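You operate a simulated robot arm through the tools that you are given. There is no shell and no other tool.

You run a simulated robot arm. Do the job below in one go: nothing can be reset, and whatever is moved stays where it is left.

## Task
Pin the shaft, clamp the tube and unscrew the pump head.
Fine: stand the head on the stage tray, then free the clamp. Set down upright: pump head.

Only the result counts: the job must be done as asked and must still hold three seconds after the hand-in. Knocking over, shifting, dropping, spilling or breaking anything else fails it.

## Robot
A 6-joint arm with a two-finger gripper, fixed in place. Base frame: the origin is on the floor under the middle of its stand, x ahead of it, y to its left, z up. Readings come in mm, rad, newtons and seconds.
It reaches about 1038 mm from its shoulder. Its first joint turns from -2.897 to 2.897 rad. Payload 1.71 kg.
The tool frame sits at the grasp point between the pads (the TCP): z along the fingers, y along the line on which they close. The tips reach 20 mm beyond it. The gripper opens to 96 mm; its body begins 113 mm behind the TCP.
Orientation is that of the tool frame in the base frame, as a unit quaternion [x, y, z, w]. With the fingers straight down and closing along the base's y, the tool's x points along the base's -x, its y along +y and its z along -z.

## Interface
- The arm moves only by the tool step_arm. Its argument "motion" is a list of rows, each a list of 7 numbers: the shift along the tool's x, y, z in mm, then the turn, a rotation vector about the tool's x, y, z in rad, then the gripper command, from -1 (shut) to 1 (fully open), values between in proportion. In form: [[dx, dy, dz, wx, wy, wz, fingers], ...]. A call has 1 to 20 rows; each row shifts and turns the commanded pose from where the row before left it, along the tool's axes as they then stand. Each row takes 0.2 s and may step no farther than 50 mm and 0.15 rad from the row before; otherwise, or with a gripper value out of range, the whole call is refused. A pose out of reach is approached as far as the arm can. The call stops where the force on the tool passes 90 N (or 10 N more than at its start, if that is more) or the arm is blocked; 0.2 s more then pass. Each finger travels about 45 mm/s and halts on what it meets, pressing with about 33 N; the grip force reading is that of the motor and also rises with nothing between the fingers. The clock runs only during rows and for 0.2 s after the last one: add rows that do not move to give the fingers time. The reply holds the time, the measured pose of the TCP, the force on the tool along the base axes, the opening and the grip force, in the units named above and with some noise, with the torque about the TCP (base axes, N m) and any sound that the robot's microphone picked up.
- Cameras (640 x 400 px; columns grow to the right, rows downward): "scene" is fixed at [221.6, 498.5, 1414.6]; the picture's right is [-0.54, -0.84, 0.00], its down [-0.79, 0.51, -0.33] and it looks along [0.28, -0.18, -0.94] (base axes); focal length 322 px, centre (320, 200). "wrist" rides on the gripper at [66, 14, -145] in the tool frame; the picture's right is [-0.21, 0.98, 0.00], its down [-0.88, -0.18, -0.45] and it looks along [-0.44, -0.09, 0.90] (tool axes); focal length 275 px, centre (320, 200). There is no depth. A picture from a camera that has moved, and an enlarged one, comes with that camera's place and axes in the base frame and with its lens.
- snapshot(camera): a new picture of that camera. No time passes.
- move_column(by): moves the trunk up (or, below 0, down) by that many mm; the arm rides with it, the base frame stays. It gives what a move gives, with no picture.
- inspect(camera, box): a new picture of the part [left, top, right, bottom] of that camera's present view, enlarged. No time passes.
- hand_in(): hands the job in; it is judged then, once.

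Nothing tells you positions but the pictures and the camera data. Unless the task says otherwise, let go and move clear before handing in.

The tools are called after "Call:" as a command line: name --pt "numbers of a row" for each row, then --argument value for the rest, lists and objects as JSON in quotes. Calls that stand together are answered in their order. step_arm: Moves the arm, as the interface text tells. Its arguments: {"type":"object","properties":{"motion":{"type":"array","items":{"type":"array","items":{"type":"number"}}}},"required":["motion"]} The other tools are called the same way: move_column (by) moves the trunk up or down; snapshot (camera) takes a picture; inspect (camera, box) takes an enlarged picture of a part of a camera's view; hand_in () hands the job in.

At the start:

```text
t: 0.0
ee_pos: [304.9, 338.2, 1080.6]
ee_rot: [0.001, 1.0, 0.0, -0.001]
ft_force: [0.5, 0.4, 0.1]
torque: [0.04, -0.01, 0.0]
gripper_width: 96.2
finger_force: 0.0
trunk travel left (down, up): [-175.0, 215.0]
```

scene: 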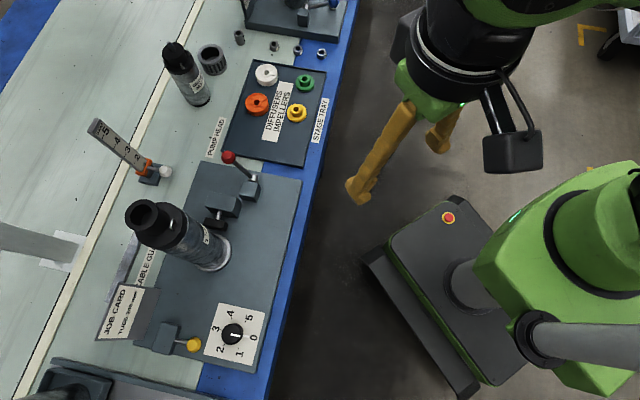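
wrist: 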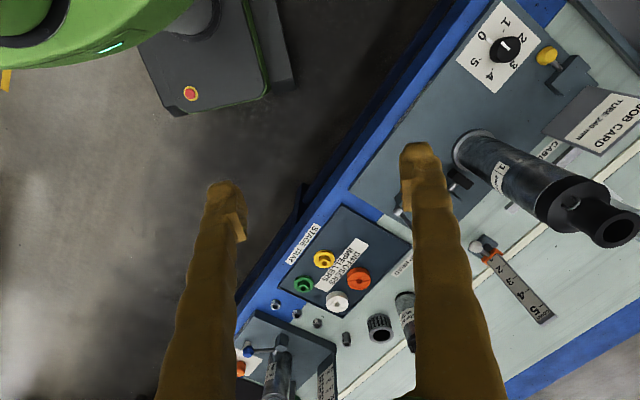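

I see a workbench with a vertical tube/pump fixture, a red-knobbed toggle clamp, a yellow-knobbed plunger pin, a dial, a job card and a stage tray. I'll look closer at everything first.

Call:
inspect --camera "scene" --box '[80, 140, 320, 290]'

Call:
inspect --camera "scene" --box '[80, 250, 320, 400]'

Call:
inspect --camera "scene" --box '[140, 0, 380, 150]'

Call:
inspect --camera "wrist" --box '[400, 0, 640, 150]'

Call:
inspect --camera "wrist" --box '[380, 120, 640, 340]'

Call:
inspect --camera "wrist" --box '[220, 200, 420, 400]'

```text
2.67 times, centred on (200, 215) of scene
camera zoom: at [221.6, 498.5, 1414.6], right [-0.54, -0.84, 0.0], down [-0.79, 0.51, -0.33], along [0.28, -0.18, -0.94], focal length 859 px, centre (640, 160)
```

zoom: 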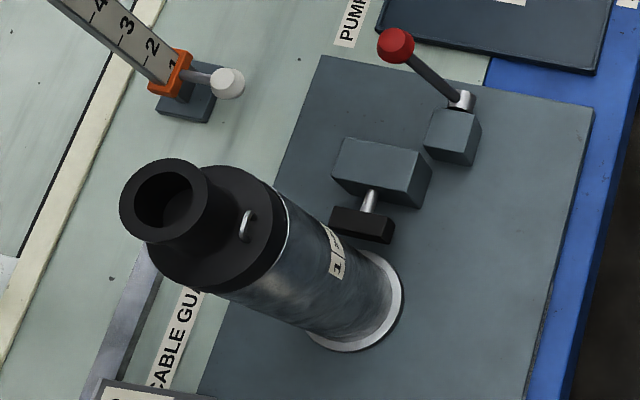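

```text
2.67 times, centred on (200, 325) of scene
camera zoom: at [221.6, 498.5, 1414.6], right [-0.54, -0.84, 0.0], down [-0.79, 0.51, -0.33], along [0.28, -0.18, -0.94], focal length 859 px, centre (640, -133)
```

zoom: 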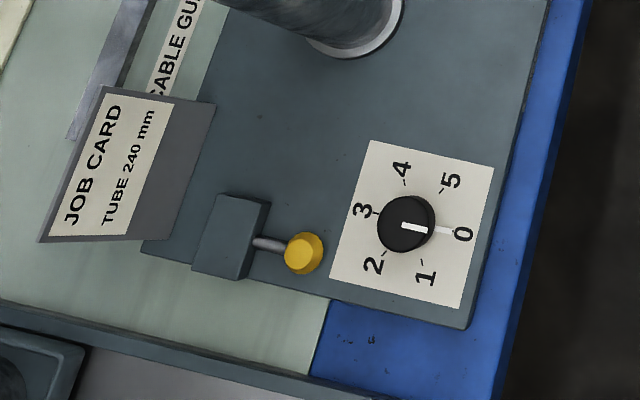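

```text
2.67 times, centred on (260, 75) of scene
camera zoom: at [221.6, 498.5, 1414.6], right [-0.54, -0.84, 0.0], down [-0.79, 0.51, -0.33], along [0.28, -0.18, -0.94], focal length 859 px, centre (480, 533)
```

zoom: 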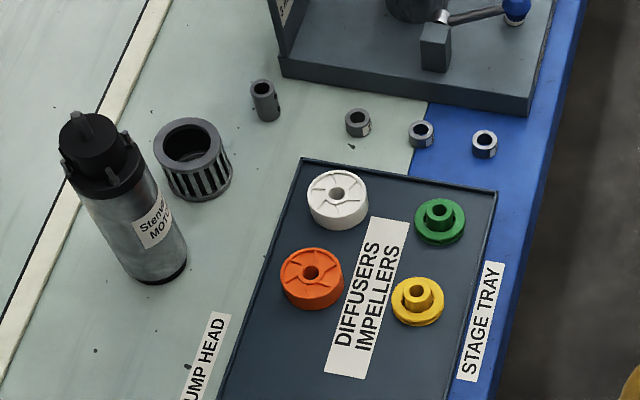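

```text
2.67 times, centred on (520, 75) of wrist
camera zoom: at [240.0, 351.8, 1227.3], right [0.21, 0.98, 0.0], down [0.88, -0.18, 0.44], along [0.43, -0.09, -0.9], focal length 734 px, centre (-213, 533)
```

zoom: 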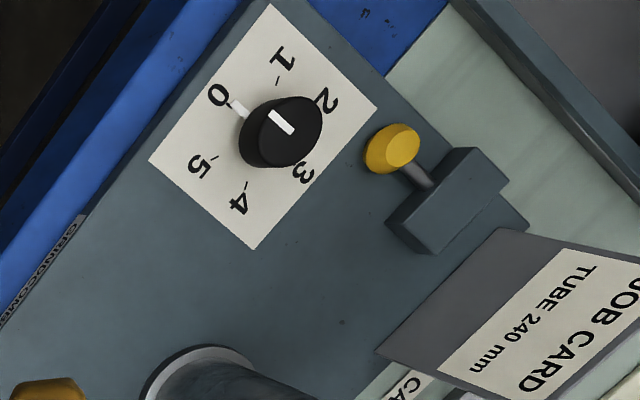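

```text
1.82 times, centred on (510, 230) of wrist
camera zoom: at [240.0, 351.8, 1227.3], right [0.21, 0.98, 0.0], down [0.88, -0.18, 0.44], along [0.43, -0.09, -0.9], focal length 500 px, centre (-26, 146)
```

zoom: 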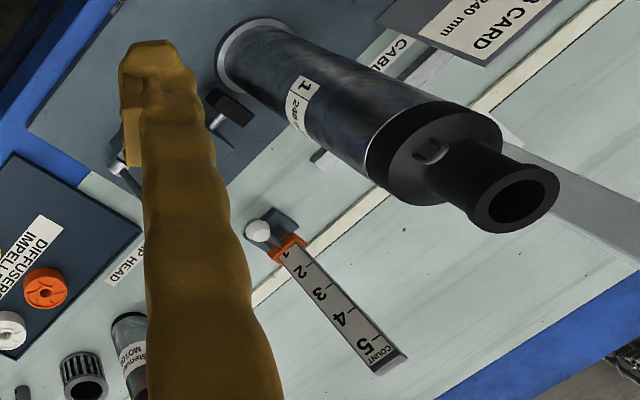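

```text
2.00 times, centred on (320, 300) of wrist
camera zoom: at [240.0, 351.8, 1227.3], right [0.21, 0.98, 0.0], down [0.88, -0.18, 0.44], along [0.43, -0.09, -0.9], focal length 551 px, centre (320, 0)
```

zoom: 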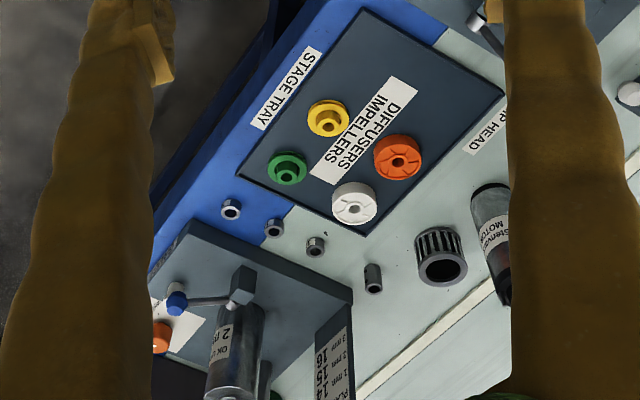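

The tube column stands around (475, 645) with its top near z≈960, and the stage tray is near (744, 316). I'll move the wrist camera toward the fixture to read labels and see mechanisms.

Call:
step_arm --pt "0 45 -20 0 0 0 1" --pt "0 45 -20 0 0 0 1" --pt "0 45 -20 0 0 0 1" --pt "0 45 0 0 0 0 1" --pt "0 40 0 0 0 0 1"

Call:
snapshot --camera "wrist"

Call:
snapshot --camera "scene"

```text
t: 1.4
ee_pos: [326.6, 535.0, 1144.2]
ee_rot: [0.046, 0.999, -0.001, 0.014]
ft_force: [0.7, 0.9, -0.2]
torque: [-0.06, 0.05, 0.04]
gripper_width: 95.8
finger_force: 0.1
trunk travel left (down, up): [-175.0, 215.0]
stopped in row 5: the arm was blocked; the commanded pose is now the measured one
```

```text
taken
camera wrist: at [259.4, 555.9, 1288.2], right [0.3, 0.95, 0.01], down [0.84, -0.27, 0.47], along [0.45, -0.13, -0.88], focal length 275 px, centre (320, 200)
```

wrist: 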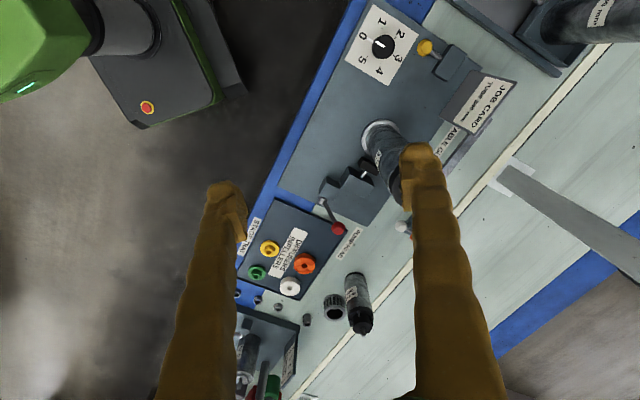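

```text
taken
```

scene: 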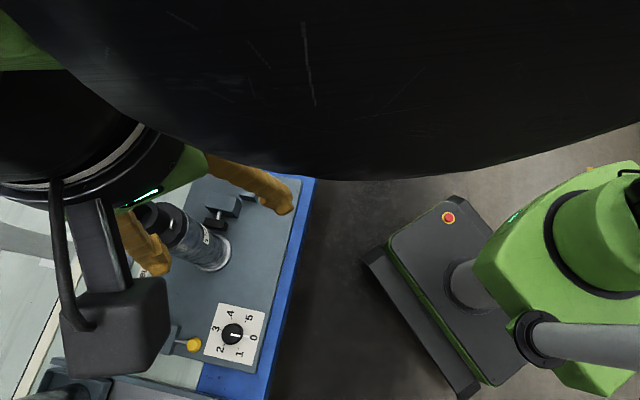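

The arm moved but stopped short at (327, 535, 1144). I'll inspect the new view before continuing.

Call:
inspect --camera "wrist" --box '[320, 0, 520, 125]'

Call:
inspect --camera "wrist" --box '[300, 110, 460, 260]'

Call:
inspect --camera "wrist" --box '[220, 200, 420, 400]'

Call:
inspect --camera "wrist" --box '[440, 0, 640, 125]'

```text
3.20 times, centred on (420, 62) of wrist
camera zoom: at [259.4, 555.9, 1288.2], right [0.3, 0.95, 0.01], down [0.84, -0.27, 0.47], along [0.45, -0.13, -0.88], focal length 881 px, centre (0, 640)
```

zoom: 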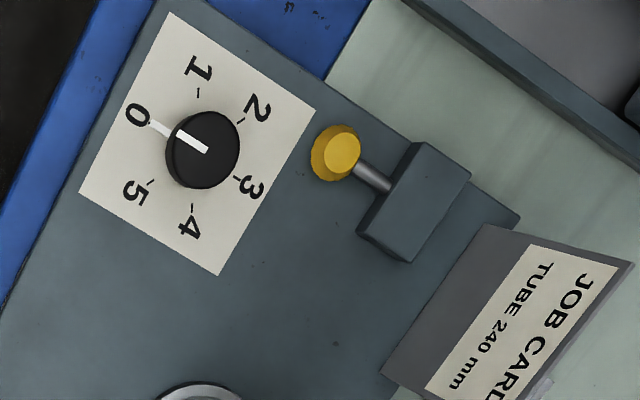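

```text
2.67 times, centred on (380, 185) of wrist
camera zoom: at [259.4, 555.9, 1288.2], right [0.3, 0.95, 0.01], down [0.84, -0.27, 0.47], along [0.45, -0.13, -0.88], focal length 734 px, centre (160, 240)
```

zoom: 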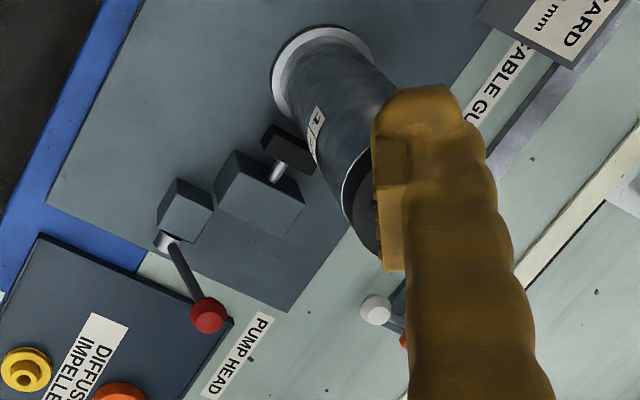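

```text
2.00 times, centred on (320, 300) of wrist
camera zoom: at [259.4, 555.9, 1288.2], right [0.3, 0.95, 0.01], down [0.84, -0.27, 0.47], along [0.45, -0.13, -0.88], focal length 551 px, centre (320, 0)
```

zoom: 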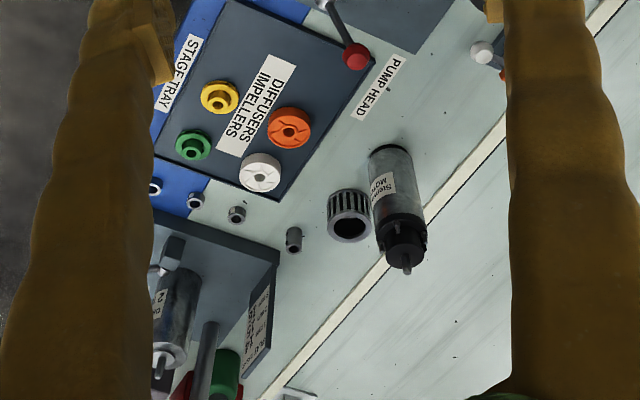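

```text
3.20 times, centred on (540, 62) of wrist
camera zoom: at [259.4, 555.9, 1288.2], right [0.3, 0.95, 0.01], down [0.84, -0.27, 0.47], along [0.45, -0.13, -0.88], focal length 881 px, centre (-384, 640)
```

zoom: 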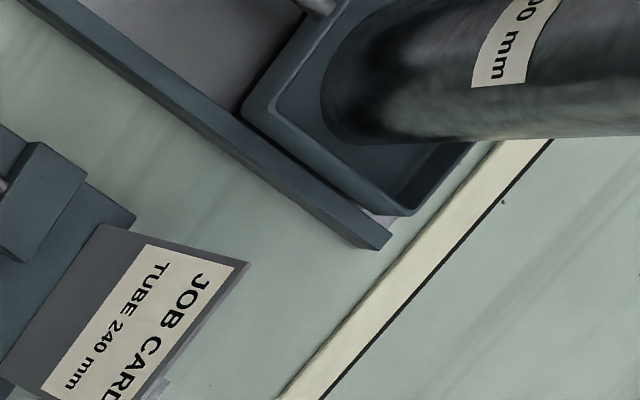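

There's a second station with other tubes and a readable plate. I'll test arm mobility with smaller steps and get better views.

Call:
step_arm --pt "-20 20 0 0 0 0 1" --pt "-20 20 0 0 0 0 1" --pt "-20 10 0 0 0 0 1" --pt "0 0 0 0 0 0 1"

Call:
snapshot --camera "wrist"

```text
t: 2.4
ee_pos: [371.5, 589.7, 1148.5]
ee_rot: [0.031, 0.999, -0.001, 0.014]
ft_force: [-0.3, -0.2, -0.8]
torque: [-0.02, 0.01, 0.01]
gripper_width: 96.2
finger_force: 0.0
trunk travel left (down, up): [-175.0, 215.0]
```

```text
taken
camera wrist: at [303.4, 607.9, 1292.9], right [0.26, 0.96, 0.01], down [0.85, -0.24, 0.47], along [0.45, -0.12, -0.88], focal length 275 px, centre (320, 200)
```

wrist: 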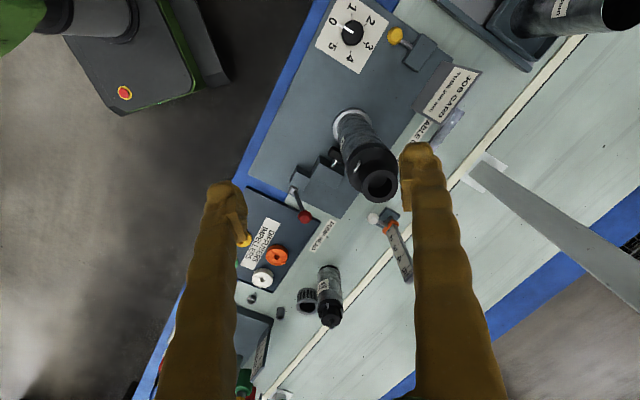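

The arm moves freely. I'll zoom in on the pump head, clamp and other details.

Call:
inspect --camera "wrist" --box '[270, 90, 430, 240]'

Call:
inspect --camera "wrist" --box '[300, 0, 500, 125]'

Call:
inspect --camera "wrist" --box '[440, 0, 640, 125]'

Call:
inspect --camera "wrist" --box '[230, 270, 370, 400]'

Call:
inspect --camera "wrist" --box '[340, 190, 440, 300]'

```text
2.67 times, centred on (350, 165) of wrist
camera zoom: at [303.4, 607.9, 1292.9], right [0.26, 0.96, 0.01], down [0.85, -0.24, 0.47], along [0.45, -0.12, -0.88], focal length 734 px, centre (240, 293)
```

zoom: 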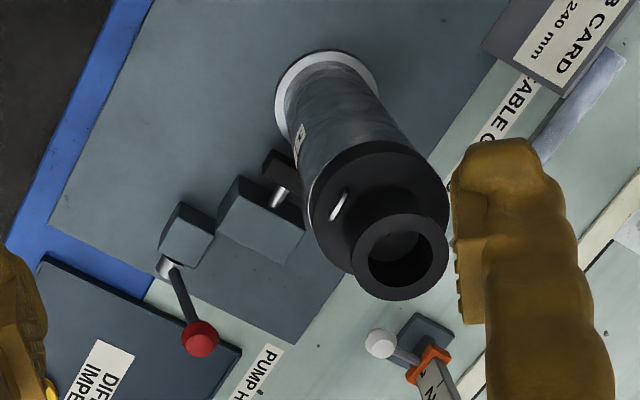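

```text
3.20 times, centred on (400, 62) of wrist
camera zoom: at [303.4, 607.9, 1292.9], right [0.26, 0.96, 0.01], down [0.85, -0.24, 0.47], along [0.45, -0.12, -0.88], focal length 881 px, centre (64, 640)
```

zoom: 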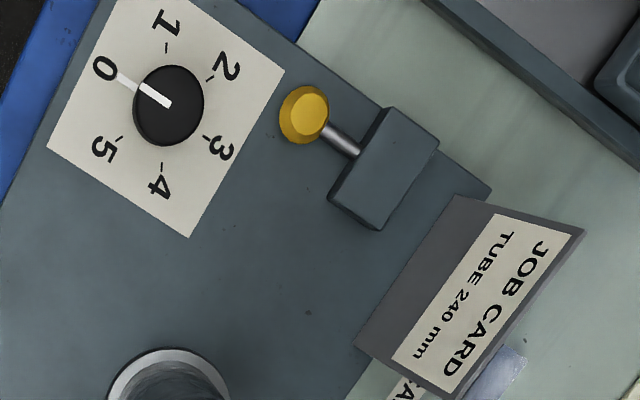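

```text
3.20 times, centred on (540, 62) of wrist
camera zoom: at [303.4, 607.9, 1292.9], right [0.26, 0.96, 0.01], down [0.85, -0.24, 0.47], along [0.45, -0.12, -0.88], focal length 881 px, centre (-384, 640)
```

zoom: 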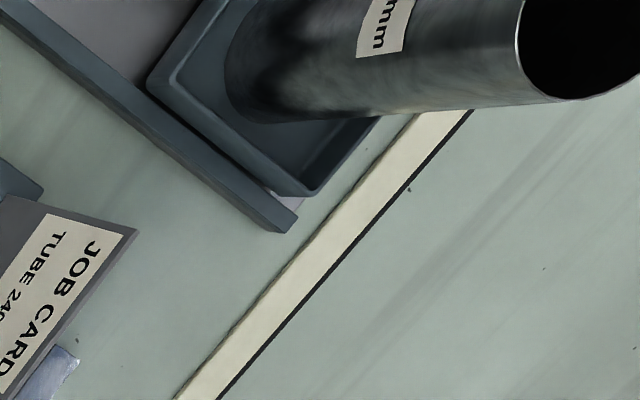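

```text
3.08 times, centred on (300, 335) of wrist
camera zoom: at [303.4, 607.9, 1292.9], right [0.26, 0.96, 0.01], down [0.85, -0.24, 0.47], along [0.45, -0.12, -0.88], focal length 847 px, centre (382, -215)
```

zoom: 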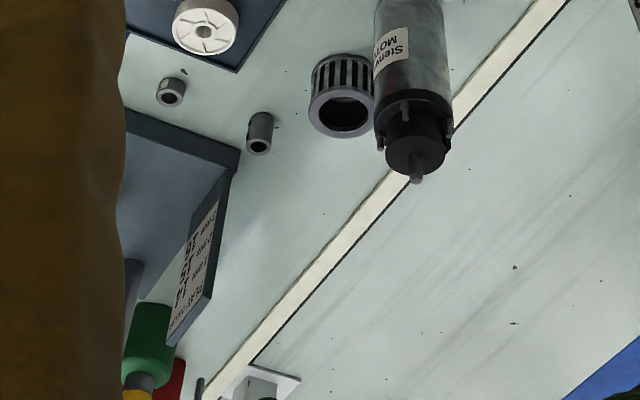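

```text
3.64 times, centred on (390, 245) of wrist
camera zoom: at [303.4, 607.9, 1292.9], right [0.26, 0.96, 0.01], down [0.85, -0.24, 0.47], along [0.45, -0.12, -0.88], focal length 1001 px, centre (66, 36)
```

zoom: 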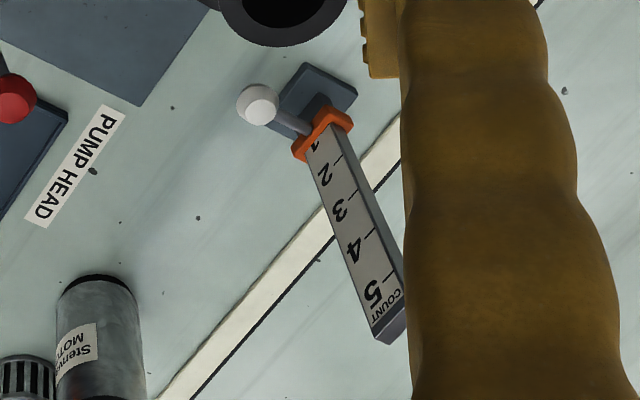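

The bench edge runs along (1,-1)/√2, so the fixture is turned 45° to the base. I'll step back toward the bench edge, turn the camera to look squarely into the fixture, and descend for a closer look.

Call:
step_arm --pt "20 -5 0 0 0 0 1" --pt "20 -5 0 0 0 0 1" --pt "20 -5 0 0 0 0 1" --pt "20 -5 0 0 0 0 1" --pt "0 0 20 0 0 -0.1 1" --pt "0 0 20 0 0 -0.1 1" --pt "0 0 20 0 0 -0.1 1" --pt "0 0 20 0 0 -0.1 1" --pt "0 0 20 0 0 -0.1 1" --pt "0 0 20 0 0 -0.1 1" --pt "0 0 20 0 0 -0.1 1" --pt "0 0 20 0 0 -0.085 1" --pt "0 0 0 0 0 0 1"

Call:
snapshot --camera "wrist"

Call:
snapshot --camera "scene"

```text
t: 5.2
ee_pos: [294.5, 576.6, 987.2]
ee_rot: [-0.356, 0.934, -0.006, 0.012]
ft_force: [0.8, 0.6, 1.2]
torque: [-0.01, 0.08, 0.02]
gripper_width: 96.1
finger_force: 0.1
trunk travel left (down, up): [-175.0, 215.0]
```

```text
taken
camera wrist: at [233.3, 544.5, 1130.4], right [-0.5, 0.87, -0.01], down [0.77, 0.44, 0.47], along [0.41, 0.22, -0.89], focal length 275 px, centre (320, 200)
```

wrist: 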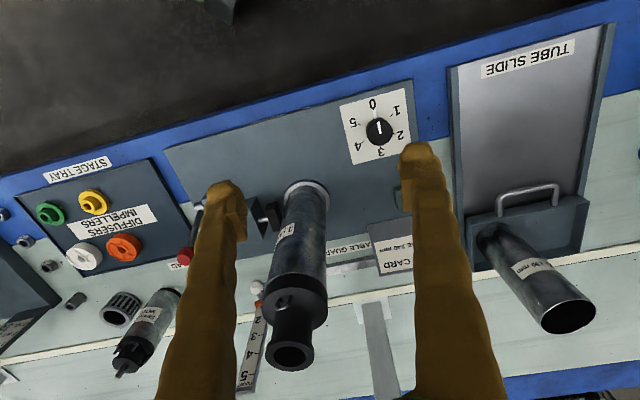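

```text
taken
```

scene: 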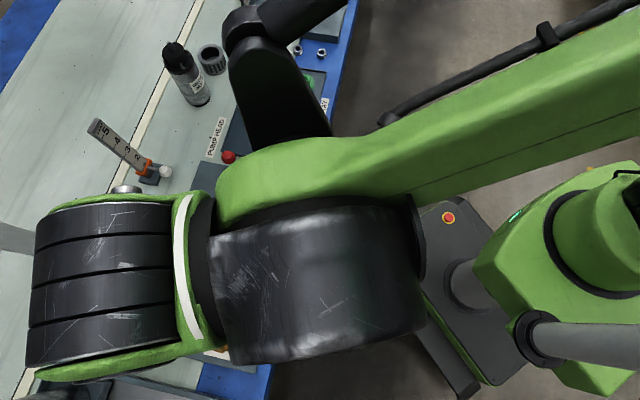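

Now I see a tube slide with a drawer at the far side too. I'll zoom into the parts of this view.

Call:
inspect --camera "wrist" --box '[230, 160, 350, 270]'

Call:
inspect --camera "wrist" --box '[230, 250, 350, 380]'

Call:
inspect --camera "wrist" --box '[330, 70, 450, 170]'

Call:
inspect --camera "wrist" --box '[0, 130, 210, 290]'

```text
3.64 times, centred on (290, 215) of wrist
camera zoom: at [233.3, 544.5, 1130.4], right [-0.5, 0.87, -0.01], down [0.77, 0.44, 0.47], along [0.41, 0.22, -0.89], focal length 1001 px, centre (429, 146)
```

zoom: 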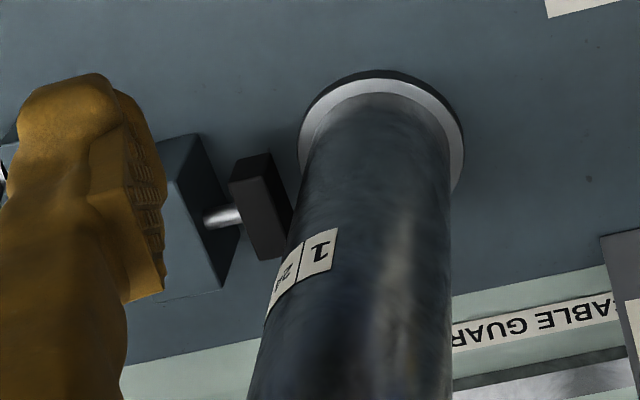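

```text
3.08 times, centred on (290, 315) of wrist
camera zoom: at [233.3, 544.5, 1130.4], right [-0.5, 0.87, -0.01], down [0.77, 0.44, 0.47], along [0.41, 0.22, -0.89], focal length 847 px, centre (412, -154)
```

zoom: 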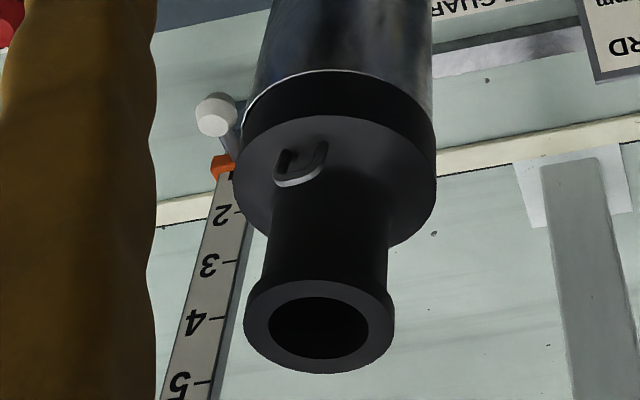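

```text
4.00 times, centred on (390, 120) of wrist
camera zoom: at [233.3, 544.5, 1130.4], right [-0.5, 0.87, -0.01], down [0.77, 0.44, 0.47], along [0.41, 0.22, -0.89], focal length 1101 px, centre (40, 520)
```

zoom: 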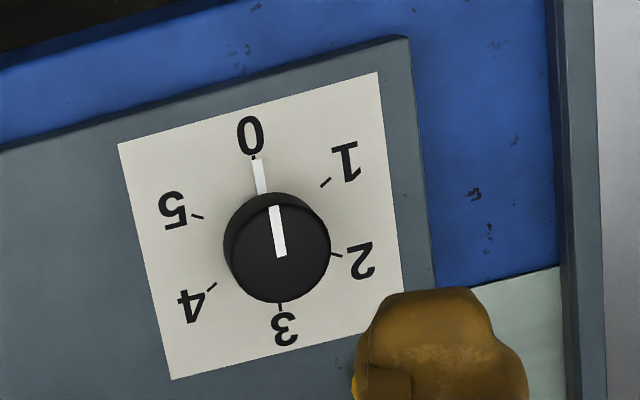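

```text
2.50 times, centred on (105, 210) of wrist
camera zoom: at [233.3, 544.5, 1130.4], right [-0.5, 0.87, -0.01], down [0.77, 0.44, 0.47], along [0.41, 0.22, -0.89], focal length 688 px, centre (858, 175)
```

zoom: 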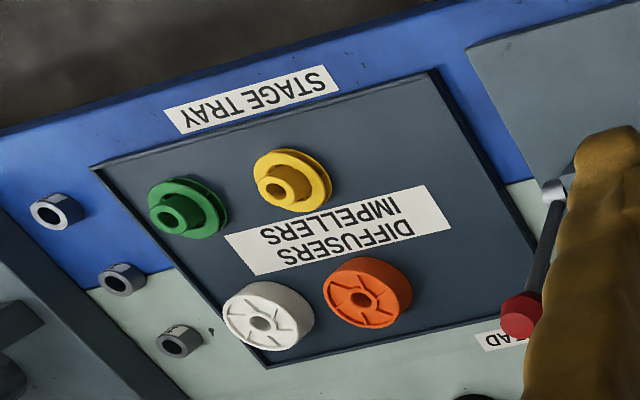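

The pump head has a wide body, a neck with a flange and a small loop. Next I'll shift along the bench to see the yellow pin and the dial without the finger in the way.

Call:
step_arm --pt "0 20 20 0 0 0 1" --pt "0 20 20 0 0 0 1" --pt "0 20 20 0 0 0 1" --pt "0 20 20 0 0 0 1" --pt "0 20 20 0 0 0 1" --pt "0 10 20 0 0 -0.05 1" --pt "0 0 0 0 0 0 1"

Call:
snapshot --camera "wrist"

Call:
snapshot --camera "scene"

```text
t: 6.8
ee_pos: [225.5, 659.5, 865.6]
ee_rot: [-0.378, 0.926, -0.005, 0.013]
ft_force: [-0.1, 0.4, -0.2]
torque: [0.01, 0.01, -0.01]
gripper_width: 95.9
finger_force: 0.0
trunk travel left (down, up): [-175.0, 215.0]
```

```text
taken
camera wrist: at [165.5, 623.3, 1009.4], right [-0.54, 0.84, -0.02], down [0.74, 0.48, 0.47], along [0.4, 0.24, -0.89], focal length 275 px, centre (320, 200)
```

wrist: 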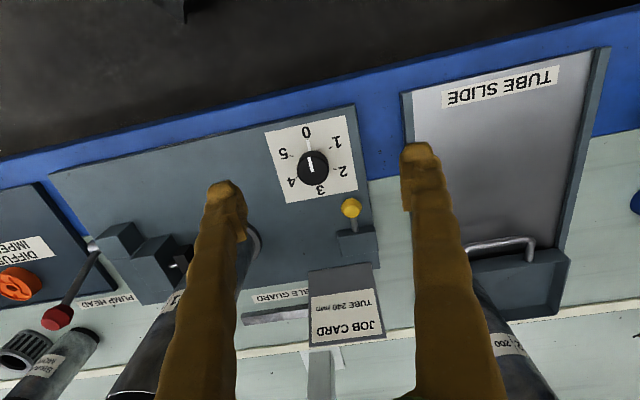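

```text
taken
```

scene: 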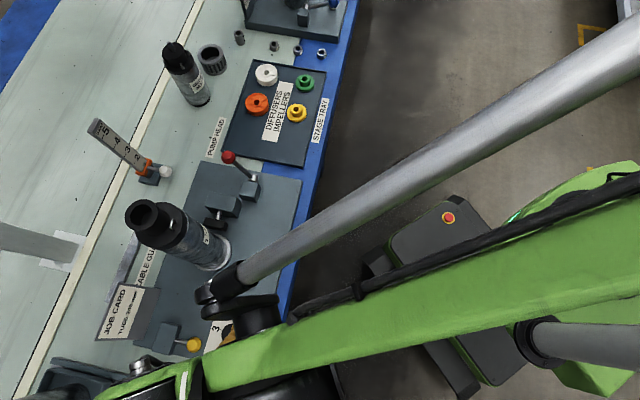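

Call:
inspect --camera "wrist" --box '[260, 110, 400, 260]'

Call:
inspect --camera "wrist" --box '[40, 200, 220, 320]'

Call:
inspect --camera "scene" --box '[120, 130, 280, 280]'

Call:
inspect --camera "wrist" --box '[220, 250, 420, 400]'

```text
2.67 times, centred on (330, 185) of wrist
camera zoom: at [165.5, 623.3, 1009.4], right [-0.54, 0.84, -0.02], down [0.74, 0.48, 0.47], along [0.4, 0.24, -0.89], focal length 734 px, centre (293, 240)
```

zoom: 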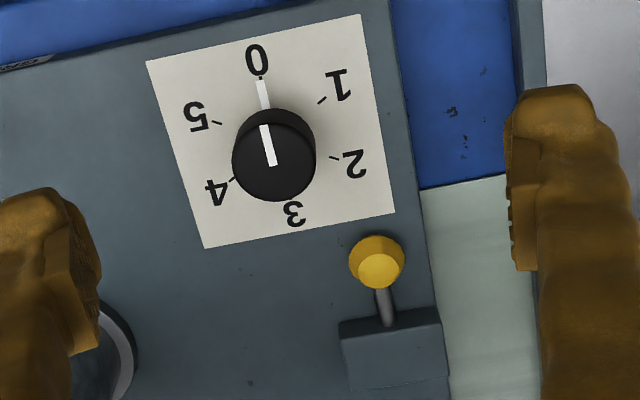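

```text
3.33 times, centred on (130, 260) of wrist
camera zoom: at [165.5, 623.3, 1009.4], right [-0.54, 0.84, -0.02], down [0.74, 0.48, 0.47], along [0.4, 0.24, -0.89], focal length 918 px, centre (953, 0)
```

zoom: 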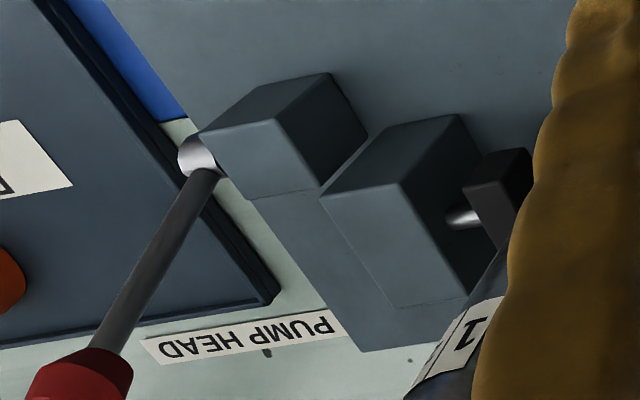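

```text
2.67 times, centred on (200, 205) of scene
camera zoom: at [221.6, 498.5, 1414.6], right [-0.54, -0.84, 0.0], down [-0.79, 0.51, -0.33], along [0.28, -0.18, -0.94], focal length 859 px, centre (640, 187)
```

zoom: 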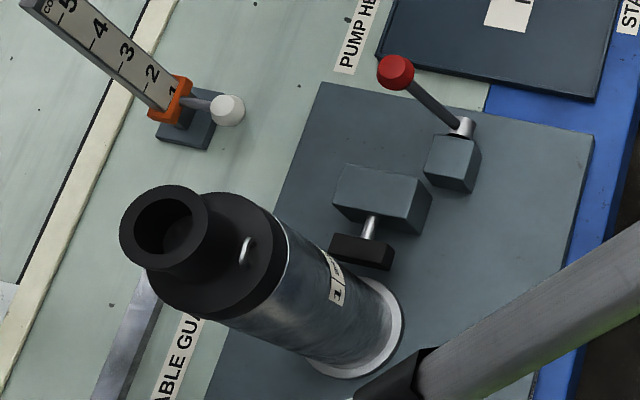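

```text
2.67 times, centred on (320, 325) of wrist
camera zoom: at [165.5, 623.3, 1009.4], right [-0.54, 0.84, -0.02], down [0.74, 0.48, 0.47], along [0.4, 0.24, -0.89], focal length 734 px, centre (320, -133)
```

zoom: 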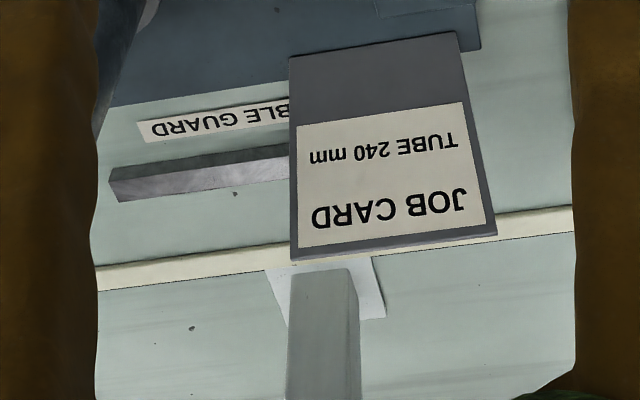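

The yellow pin plunger slides along the inward direction and sits near (319, 770, 636). I'll move above it for a close look before gripping.

Call:
step_arm --pt "-24 2 5 0 0 0 0.6" --pt "-24 2 10 0 0 0 0.3" --pt "-24 2 10 0 0 0 0.2" --pt "-24 2 10 0 0 0 0.2" --pt "-24 2 10 0 0 0 0.2" --pt "-24 2 10 0 0 0 0.2" --pt "0 0 0 0 0 0 0.2"

Call:
snapshot --camera "wrist"

Call:
snapshot --camera "scene"

```text
t: 8.4
ee_pos: [321.9, 767.8, 811.8]
ee_rot: [-0.377, 0.926, -0.006, 0.013]
ft_force: [0.5, 0.0, 0.1]
torque: [0.0, 0.01, 0.0]
gripper_width: 57.6
finger_force: 0.1
trunk travel left (down, up): [-175.0, 215.0]
```

```text
taken
camera wrist: at [262.1, 732.0, 955.9], right [-0.54, 0.84, -0.02], down [0.74, 0.48, 0.46], along [0.4, 0.24, -0.89], focal length 275 px, centre (320, 200)
```

wrist: 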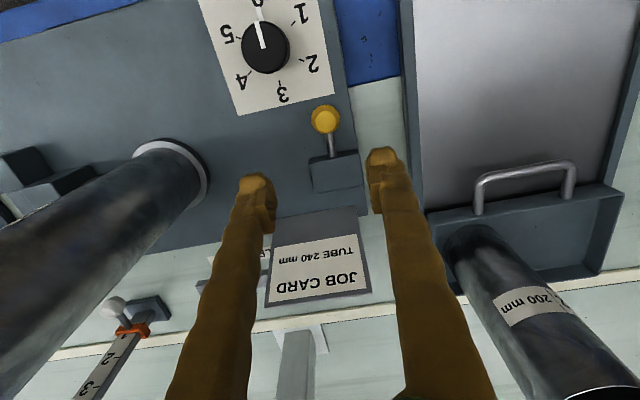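

```text
taken
```

scene: 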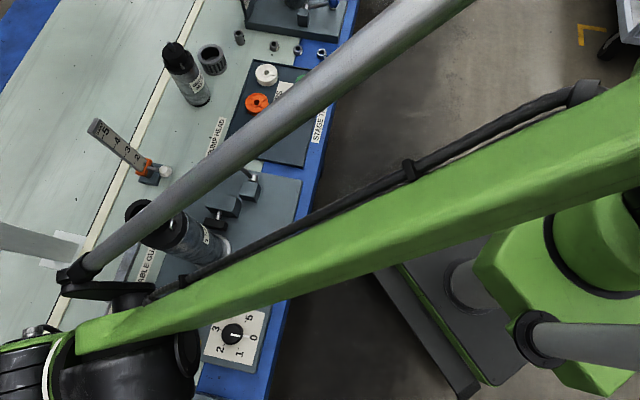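

Triangulating gives the pin knob at about (313, 765, 655). I'll correct the small tool tilt, descend with the fingers straddling the knob, and check.

Call:
step_arm --pt "0 0 0 -0.0209 0.0196 -0.012 0.2" --pt "8.3 3.6 0 0 0 0 0.2" --pt "0 0 22 0 0 0 0.2" --pt "0 0 22 0 0 0 0.2" --pt "0 0 22 0 0 0 0.2" --pt "0 0 22 0 0 0 0.2" --pt "0 0 0 0 0 0 0.2"

Call:
snapshot --camera "wrist"

```text
t: 10.0
ee_pos: [312.9, 764.6, 724.0]
ee_rot: [-0.383, 0.924, 0.001, 0.001]
ft_force: [-0.2, -0.1, 0.8]
torque: [-0.01, -0.01, 0.0]
gripper_width: 57.5
finger_force: 0.0
trunk travel left (down, up): [-175.0, 215.0]
```

```text
taken
camera wrist: at [258.2, 727.4, 869.6], right [-0.55, 0.84, 0.0], down [0.75, 0.49, 0.44], along [0.37, 0.24, -0.9], focal length 275 px, centre (320, 200)
```

wrist: 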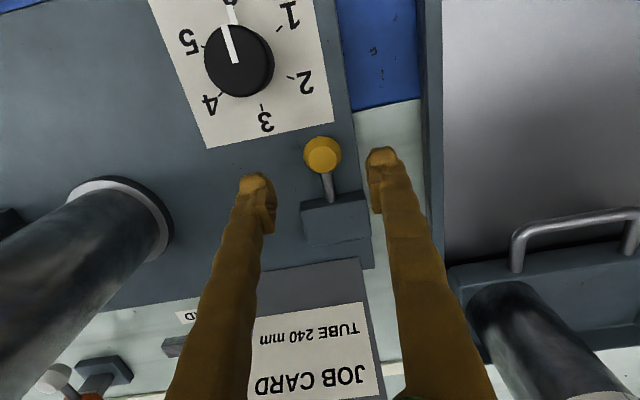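

The knob is confirmed at about (312, 765, 655). I'll back off to its outer side, shut the fingers, descend, and then push it inward as a plunger.

Call:
step_arm --pt "18 0 0 0 0 0 0" --pt "18 0 0 0 0 0 -0.5" --pt "0 0 0 0 0 0 -1" --pt "0 0 0 0 0 0 -1" --pt "0 0 0 0 0 0 -1" --pt "0 0 20 0 0 0 -1" --pt "0 0 20 0 0 0 -1" --pt "0 0 20 0 0 0 -1" --pt "0 0 0 0 0 0 -1"

Call:
snapshot --camera "wrist"

Call:
snapshot --camera "scene"

```text
t: 12.0
ee_pos: [288.7, 737.2, 665.8]
ee_rot: [-0.383, 0.924, 0.001, -0.001]
ft_force: [0.2, -0.4, -0.4]
torque: [0.02, -0.02, 0.0]
gripper_width: 0.1
finger_force: 29.5
trunk travel left (down, up): [-175.0, 215.0]
```

```text
taken
camera wrist: at [233.7, 702.0, 810.5], right [-0.55, 0.84, 0.0], down [0.75, 0.49, 0.44], along [0.37, 0.24, -0.9], focal length 275 px, centre (320, 200)
```

wrist: 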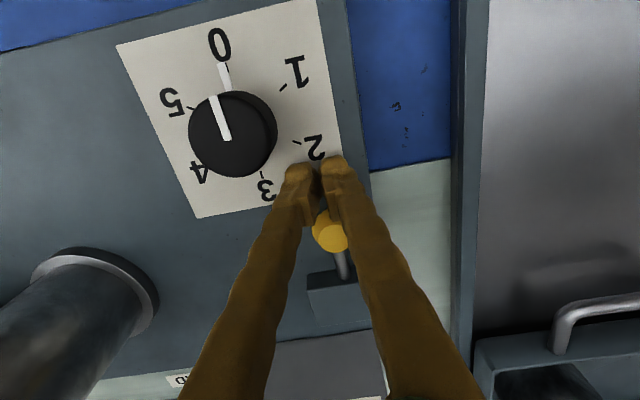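

```text
taken
```

scene: 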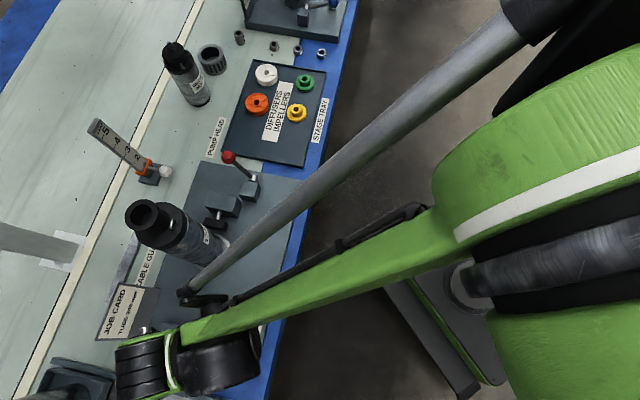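

The shut fingers are behind the knob. I'll push inward in small steps and watch the force.

Call:
step_arm --pt "-4 0 0 0 0 0 -1" --pt "-4 0 0 0 0 0 -1" --pt "-4 0 0 0 0 0 -1" --pt "-4 0 0 0 0 0 -1" --pt "0 0 0 0 0 0 -1"

Call:
snapshot --camera "wrist"

```text
t: 13.2
ee_pos: [299.2, 750.0, 664.7]
ee_rot: [-0.382, 0.924, 0.002, 0.0]
ft_force: [0.1, -1.1, 0.5]
torque: [-0.01, 0.01, 0.02]
gripper_width: 0.1
finger_force: 29.9
trunk travel left (down, up): [-175.0, 215.0]
```

```text
taken
camera wrist: at [244.4, 713.6, 810.5], right [-0.55, 0.84, 0.0], down [0.75, 0.49, 0.44], along [0.37, 0.24, -0.9], focal length 275 px, centre (320, 200)
```

wrist: 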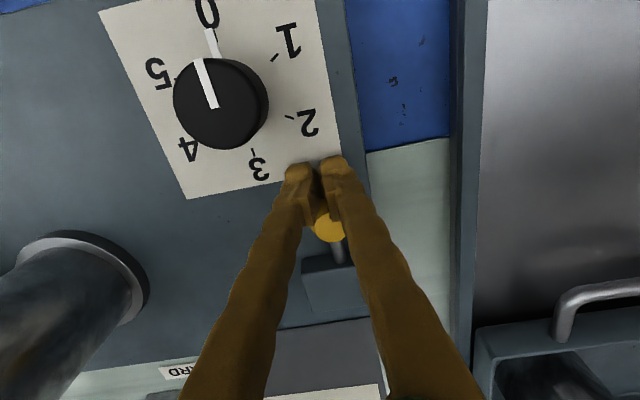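

Call:
step_arm --pt "-4 0 0 0 0 0 -1" --pt "-4 0 0 0 0 0 -1" --pt "-4 0 0 0 0 0 -1" --pt "-4 0 0 0 0 0 -1" --pt "0 0 0 0 0 0 -1"

Call:
snapshot --camera "wrist"

```text
t: 14.4
ee_pos: [308.4, 759.4, 667.2]
ee_rot: [-0.384, 0.923, -0.001, -0.001]
ft_force: [-37.0, -41.0, 1.9]
torque: [-0.63, 0.61, -0.07]
gripper_width: 6.1
finger_force: 30.0
trunk travel left (down, up): [-175.0, 215.0]
```

```text
taken
camera wrist: at [252.6, 724.4, 812.2], right [-0.55, 0.84, 0.0], down [0.75, 0.49, 0.44], along [0.37, 0.24, -0.9], focal length 275 px, centre (320, 200)
```

wrist: 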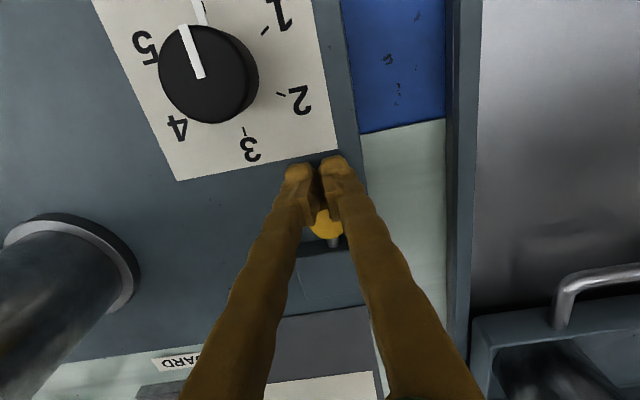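

Call:
inspect --camera "wrist" --box '[270, 140, 390, 290]'

Call:
inspect --camera "scene" --box '[100, 260, 300, 400]'

```text
2.67 times, centred on (330, 215) of wrist
camera zoom: at [252.6, 724.4, 812.2], right [-0.55, 0.84, 0.0], down [0.75, 0.49, 0.44], along [0.37, 0.24, -0.9], focal length 734 px, centre (293, 160)
```

zoom: 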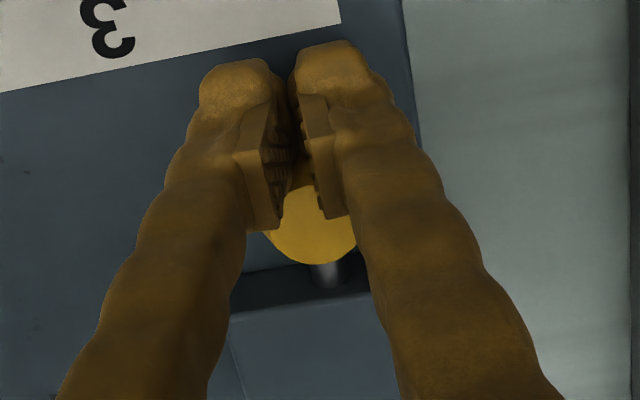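

```text
2.86 times, centred on (200, 330) of scene
camera zoom: at [221.6, 498.5, 1414.6], right [-0.54, -0.84, 0.0], down [-0.79, 0.51, -0.33], along [0.28, -0.18, -0.94], focal length 921 px, centre (663, -171)
```

zoom: 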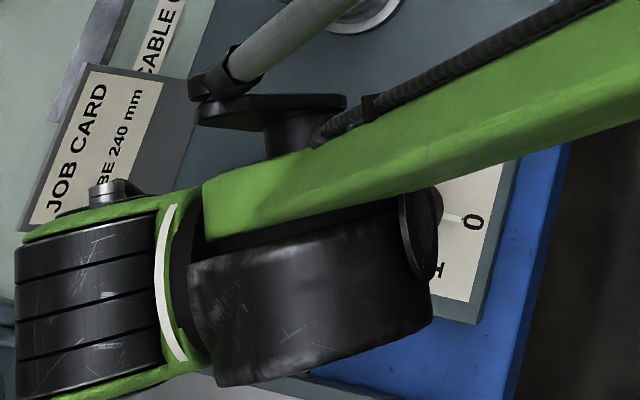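

The knob has moved inward but resists at about 55 N. I'll press slightly further to see whether it travels or is at its end stop.

Call:
step_arm --pt "-2 0 0 0 0 0 -1" --pt "-2 0 0 0 0 0 -1" --pt "-2 0 0 0 0 0 -1" --pt "0 0 0 0 0 0 -1"

Call:
inspect --camera "wrist" --box '[270, 140, 390, 290]'

```text
t: 15.4
ee_pos: [308.0, 763.8, 671.9]
ee_rot: [-0.384, 0.923, 0.001, 0.0]
ft_force: [-56.9, -44.6, 47.6]
torque: [-0.54, 0.15, -0.17]
gripper_width: 6.0
finger_force: 28.8
trunk travel left (down, up): [-175.0, 215.0]
```

```text
2.67 times, centred on (330, 215) of wrist
camera zoom: at [253.8, 727.1, 817.0], right [-0.55, 0.84, 0.0], down [0.75, 0.49, 0.44], along [0.37, 0.24, -0.9], focal length 734 px, centre (293, 160)
```

zoom: 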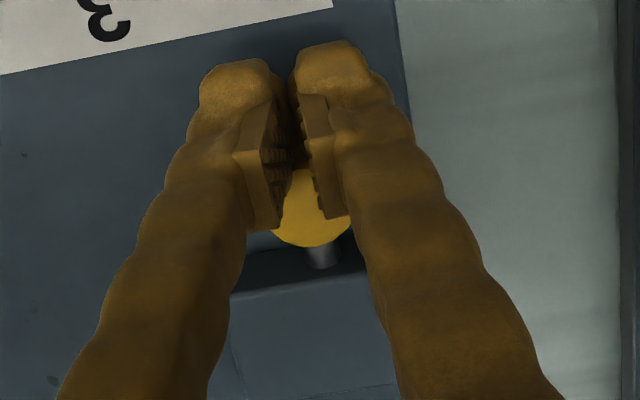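

The knob is at a stop and the fingers start riding up, so I'll back off and check whether the pin stayed in.

Call:
step_arm --pt "4 0 0 0 0 0 -1" --pt "6 0 0 0 0 0 -1" --pt "8 0 0 0 0 0 -1" --pt "10 0 0 0 0 0 -1" --pt "0 0 -20 0 0 0 -1" --pt "0 0 -20 0 0 0 -1" --pt "0 0 -20 0 0 0 -0.5" --pt "0 0 0 0 0 0 0.2"

Call:
snapshot --camera "wrist"

Call:
inspect --camera "wrist" --box '[250, 100, 400, 250]'

```text
t: 17.2
ee_pos: [294.3, 744.8, 724.5]
ee_rot: [-0.383, 0.924, 0.0, -0.001]
ft_force: [0.8, -0.6, -0.3]
torque: [0.03, 0.07, 0.02]
gripper_width: 50.2
finger_force: 0.1
trunk travel left (down, up): [-175.0, 215.0]
```

```text
taken
camera wrist: at [240.5, 708.5, 870.5], right [-0.55, 0.84, 0.0], down [0.75, 0.49, 0.44], along [0.37, 0.24, -0.9], focal length 275 px, centre (320, 200)
```

wrist: 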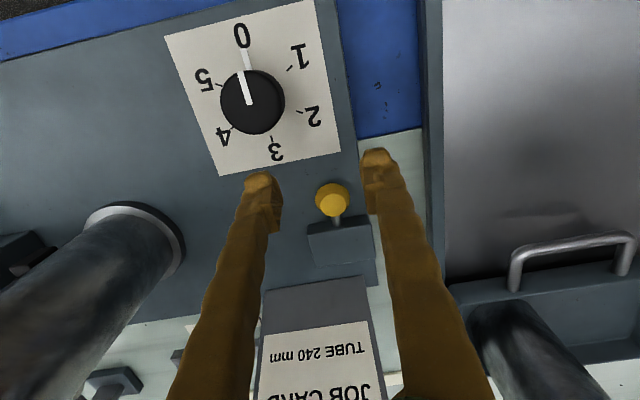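

```text
2.67 times, centred on (325, 175) of wrist
camera zoom: at [240.5, 708.5, 870.5], right [-0.55, 0.84, 0.0], down [0.75, 0.49, 0.44], along [0.37, 0.24, -0.9], focal length 734 px, centre (307, 267)
```

zoom: 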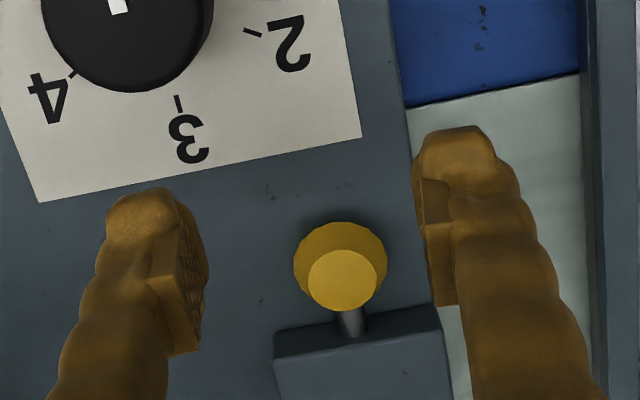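

The pin knob moved in by about 16 mm and stayed there. Before going on, I'll pull back off the bench and tilt the camera to see the fixture's front edge, the clamp and the lever from a lower angle.

Call:
step_arm --pt "25 0 -10 0 0 0 0.2" --pt "25 0 -10 0 0 0 0.2" --pt "25 0 -10 0 0 0 0.2" --pt "25 0 -10 0 0 0 0.2" --pt "25 0 0 0 0 0 0.2" --pt "25 0 0 0 0 0 0.2" --pt "20 -25 0 0 0 0 0.2" --pt "0 -25 0 0 0 0 0.2" --pt "0 -25 0 0 0 0 0.2" --pt "0 -25 0 0 -0.1 0 0.2" --pt "0 -25 0 0 -0.1 0 0.2" --pt "0 -25 0 0 -0.1 0 0.2" --pt "0 -25 0 0 -0.1 0 0.2" --pt "0 0 0 0 0 0 0.2"

Call:
snapshot --camera "wrist"

Call:
snapshot --camera "scene"

```text
t: 20.2
ee_pos: [297.4, 500.8, 765.8]
ee_rot: [-0.375, 0.905, 0.078, 0.184]
ft_force: [-0.5, -0.8, 0.0]
torque: [0.01, 0.02, 0.04]
gripper_width: 57.6
finger_force: 0.0
trunk travel left (down, up): [-175.0, 215.0]
```

```text
taken
camera wrist: at [205.8, 428.1, 874.1], right [-0.56, 0.83, 0.08], down [0.58, 0.32, 0.75], along [0.59, 0.47, -0.65], focal length 275 px, centre (320, 200)
```

wrist: 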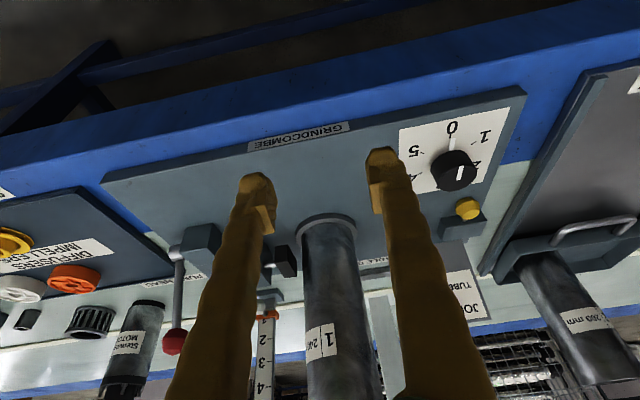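

```text
taken
```

scene: 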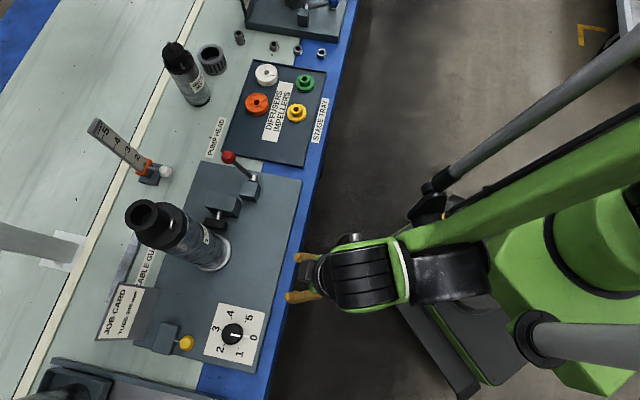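

Call:
inspect --camera "scene" --box '[120, 290, 280, 390]'

Call:
inspect --camera "wrist" --box '[400, 110, 540, 250]'

Call:
inspect --camera "wrist" --box '[130, 200, 310, 370]'

Call:
inspect --camera "scene" --box '[190, 130, 290, 230]'

```text
4.00 times, centred on (200, 340) of scene
camera zoom: at [221.6, 498.5, 1414.6], right [-0.54, -0.84, 0.0], down [-0.79, 0.51, -0.33], along [0.28, -0.18, -0.94], focal length 1289 px, centre (800, -360)
```

zoom: 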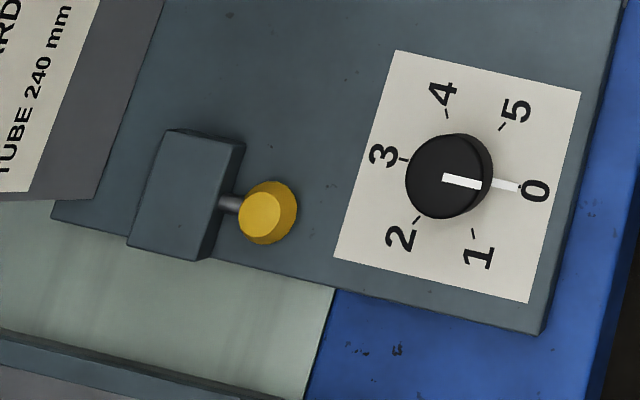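

```text
2.86 times, centred on (470, 180) of wrist
camera zoom: at [205.8, 428.1, 874.1], right [-0.56, 0.83, 0.08], down [0.58, 0.32, 0.75], along [0.59, 0.47, -0.65], focal length 786 px, centre (-109, 257)
```

zoom: 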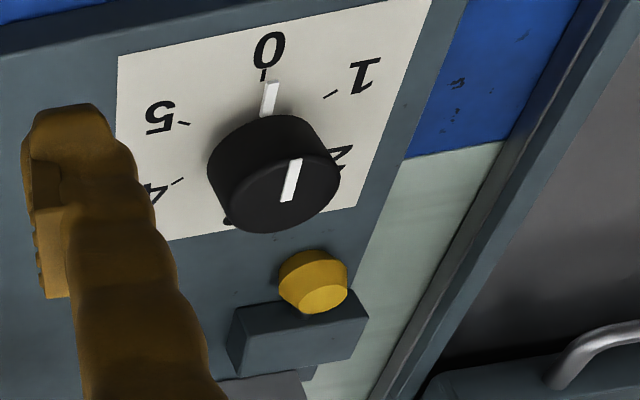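

```text
2.35 times, centred on (220, 285) of wrist
camera zoom: at [205.8, 428.1, 874.1], right [-0.56, 0.83, 0.08], down [0.58, 0.32, 0.75], along [0.59, 0.47, -0.65], focal length 648 px, centre (555, 0)
```

zoom: 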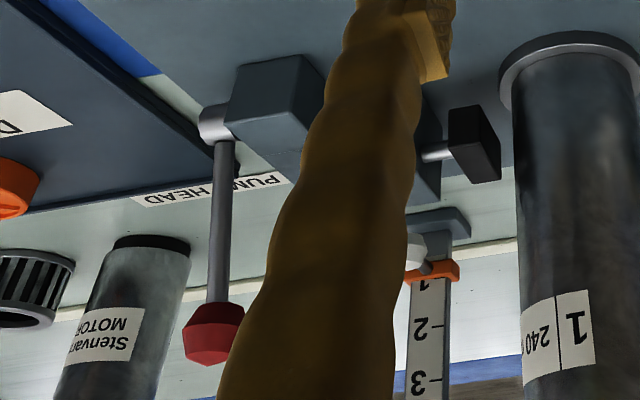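

```text
4.00 times, centred on (240, 180) of scene
camera zoom: at [221.6, 498.5, 1414.6], right [-0.54, -0.84, 0.0], down [-0.79, 0.51, -0.33], along [0.28, -0.18, -0.94], focal length 1289 px, centre (640, 280)
```

zoom: 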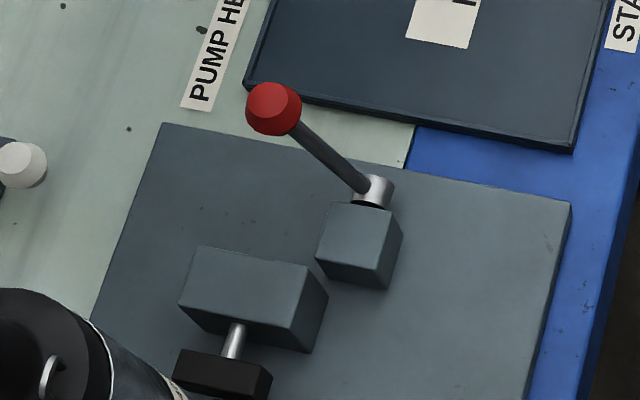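

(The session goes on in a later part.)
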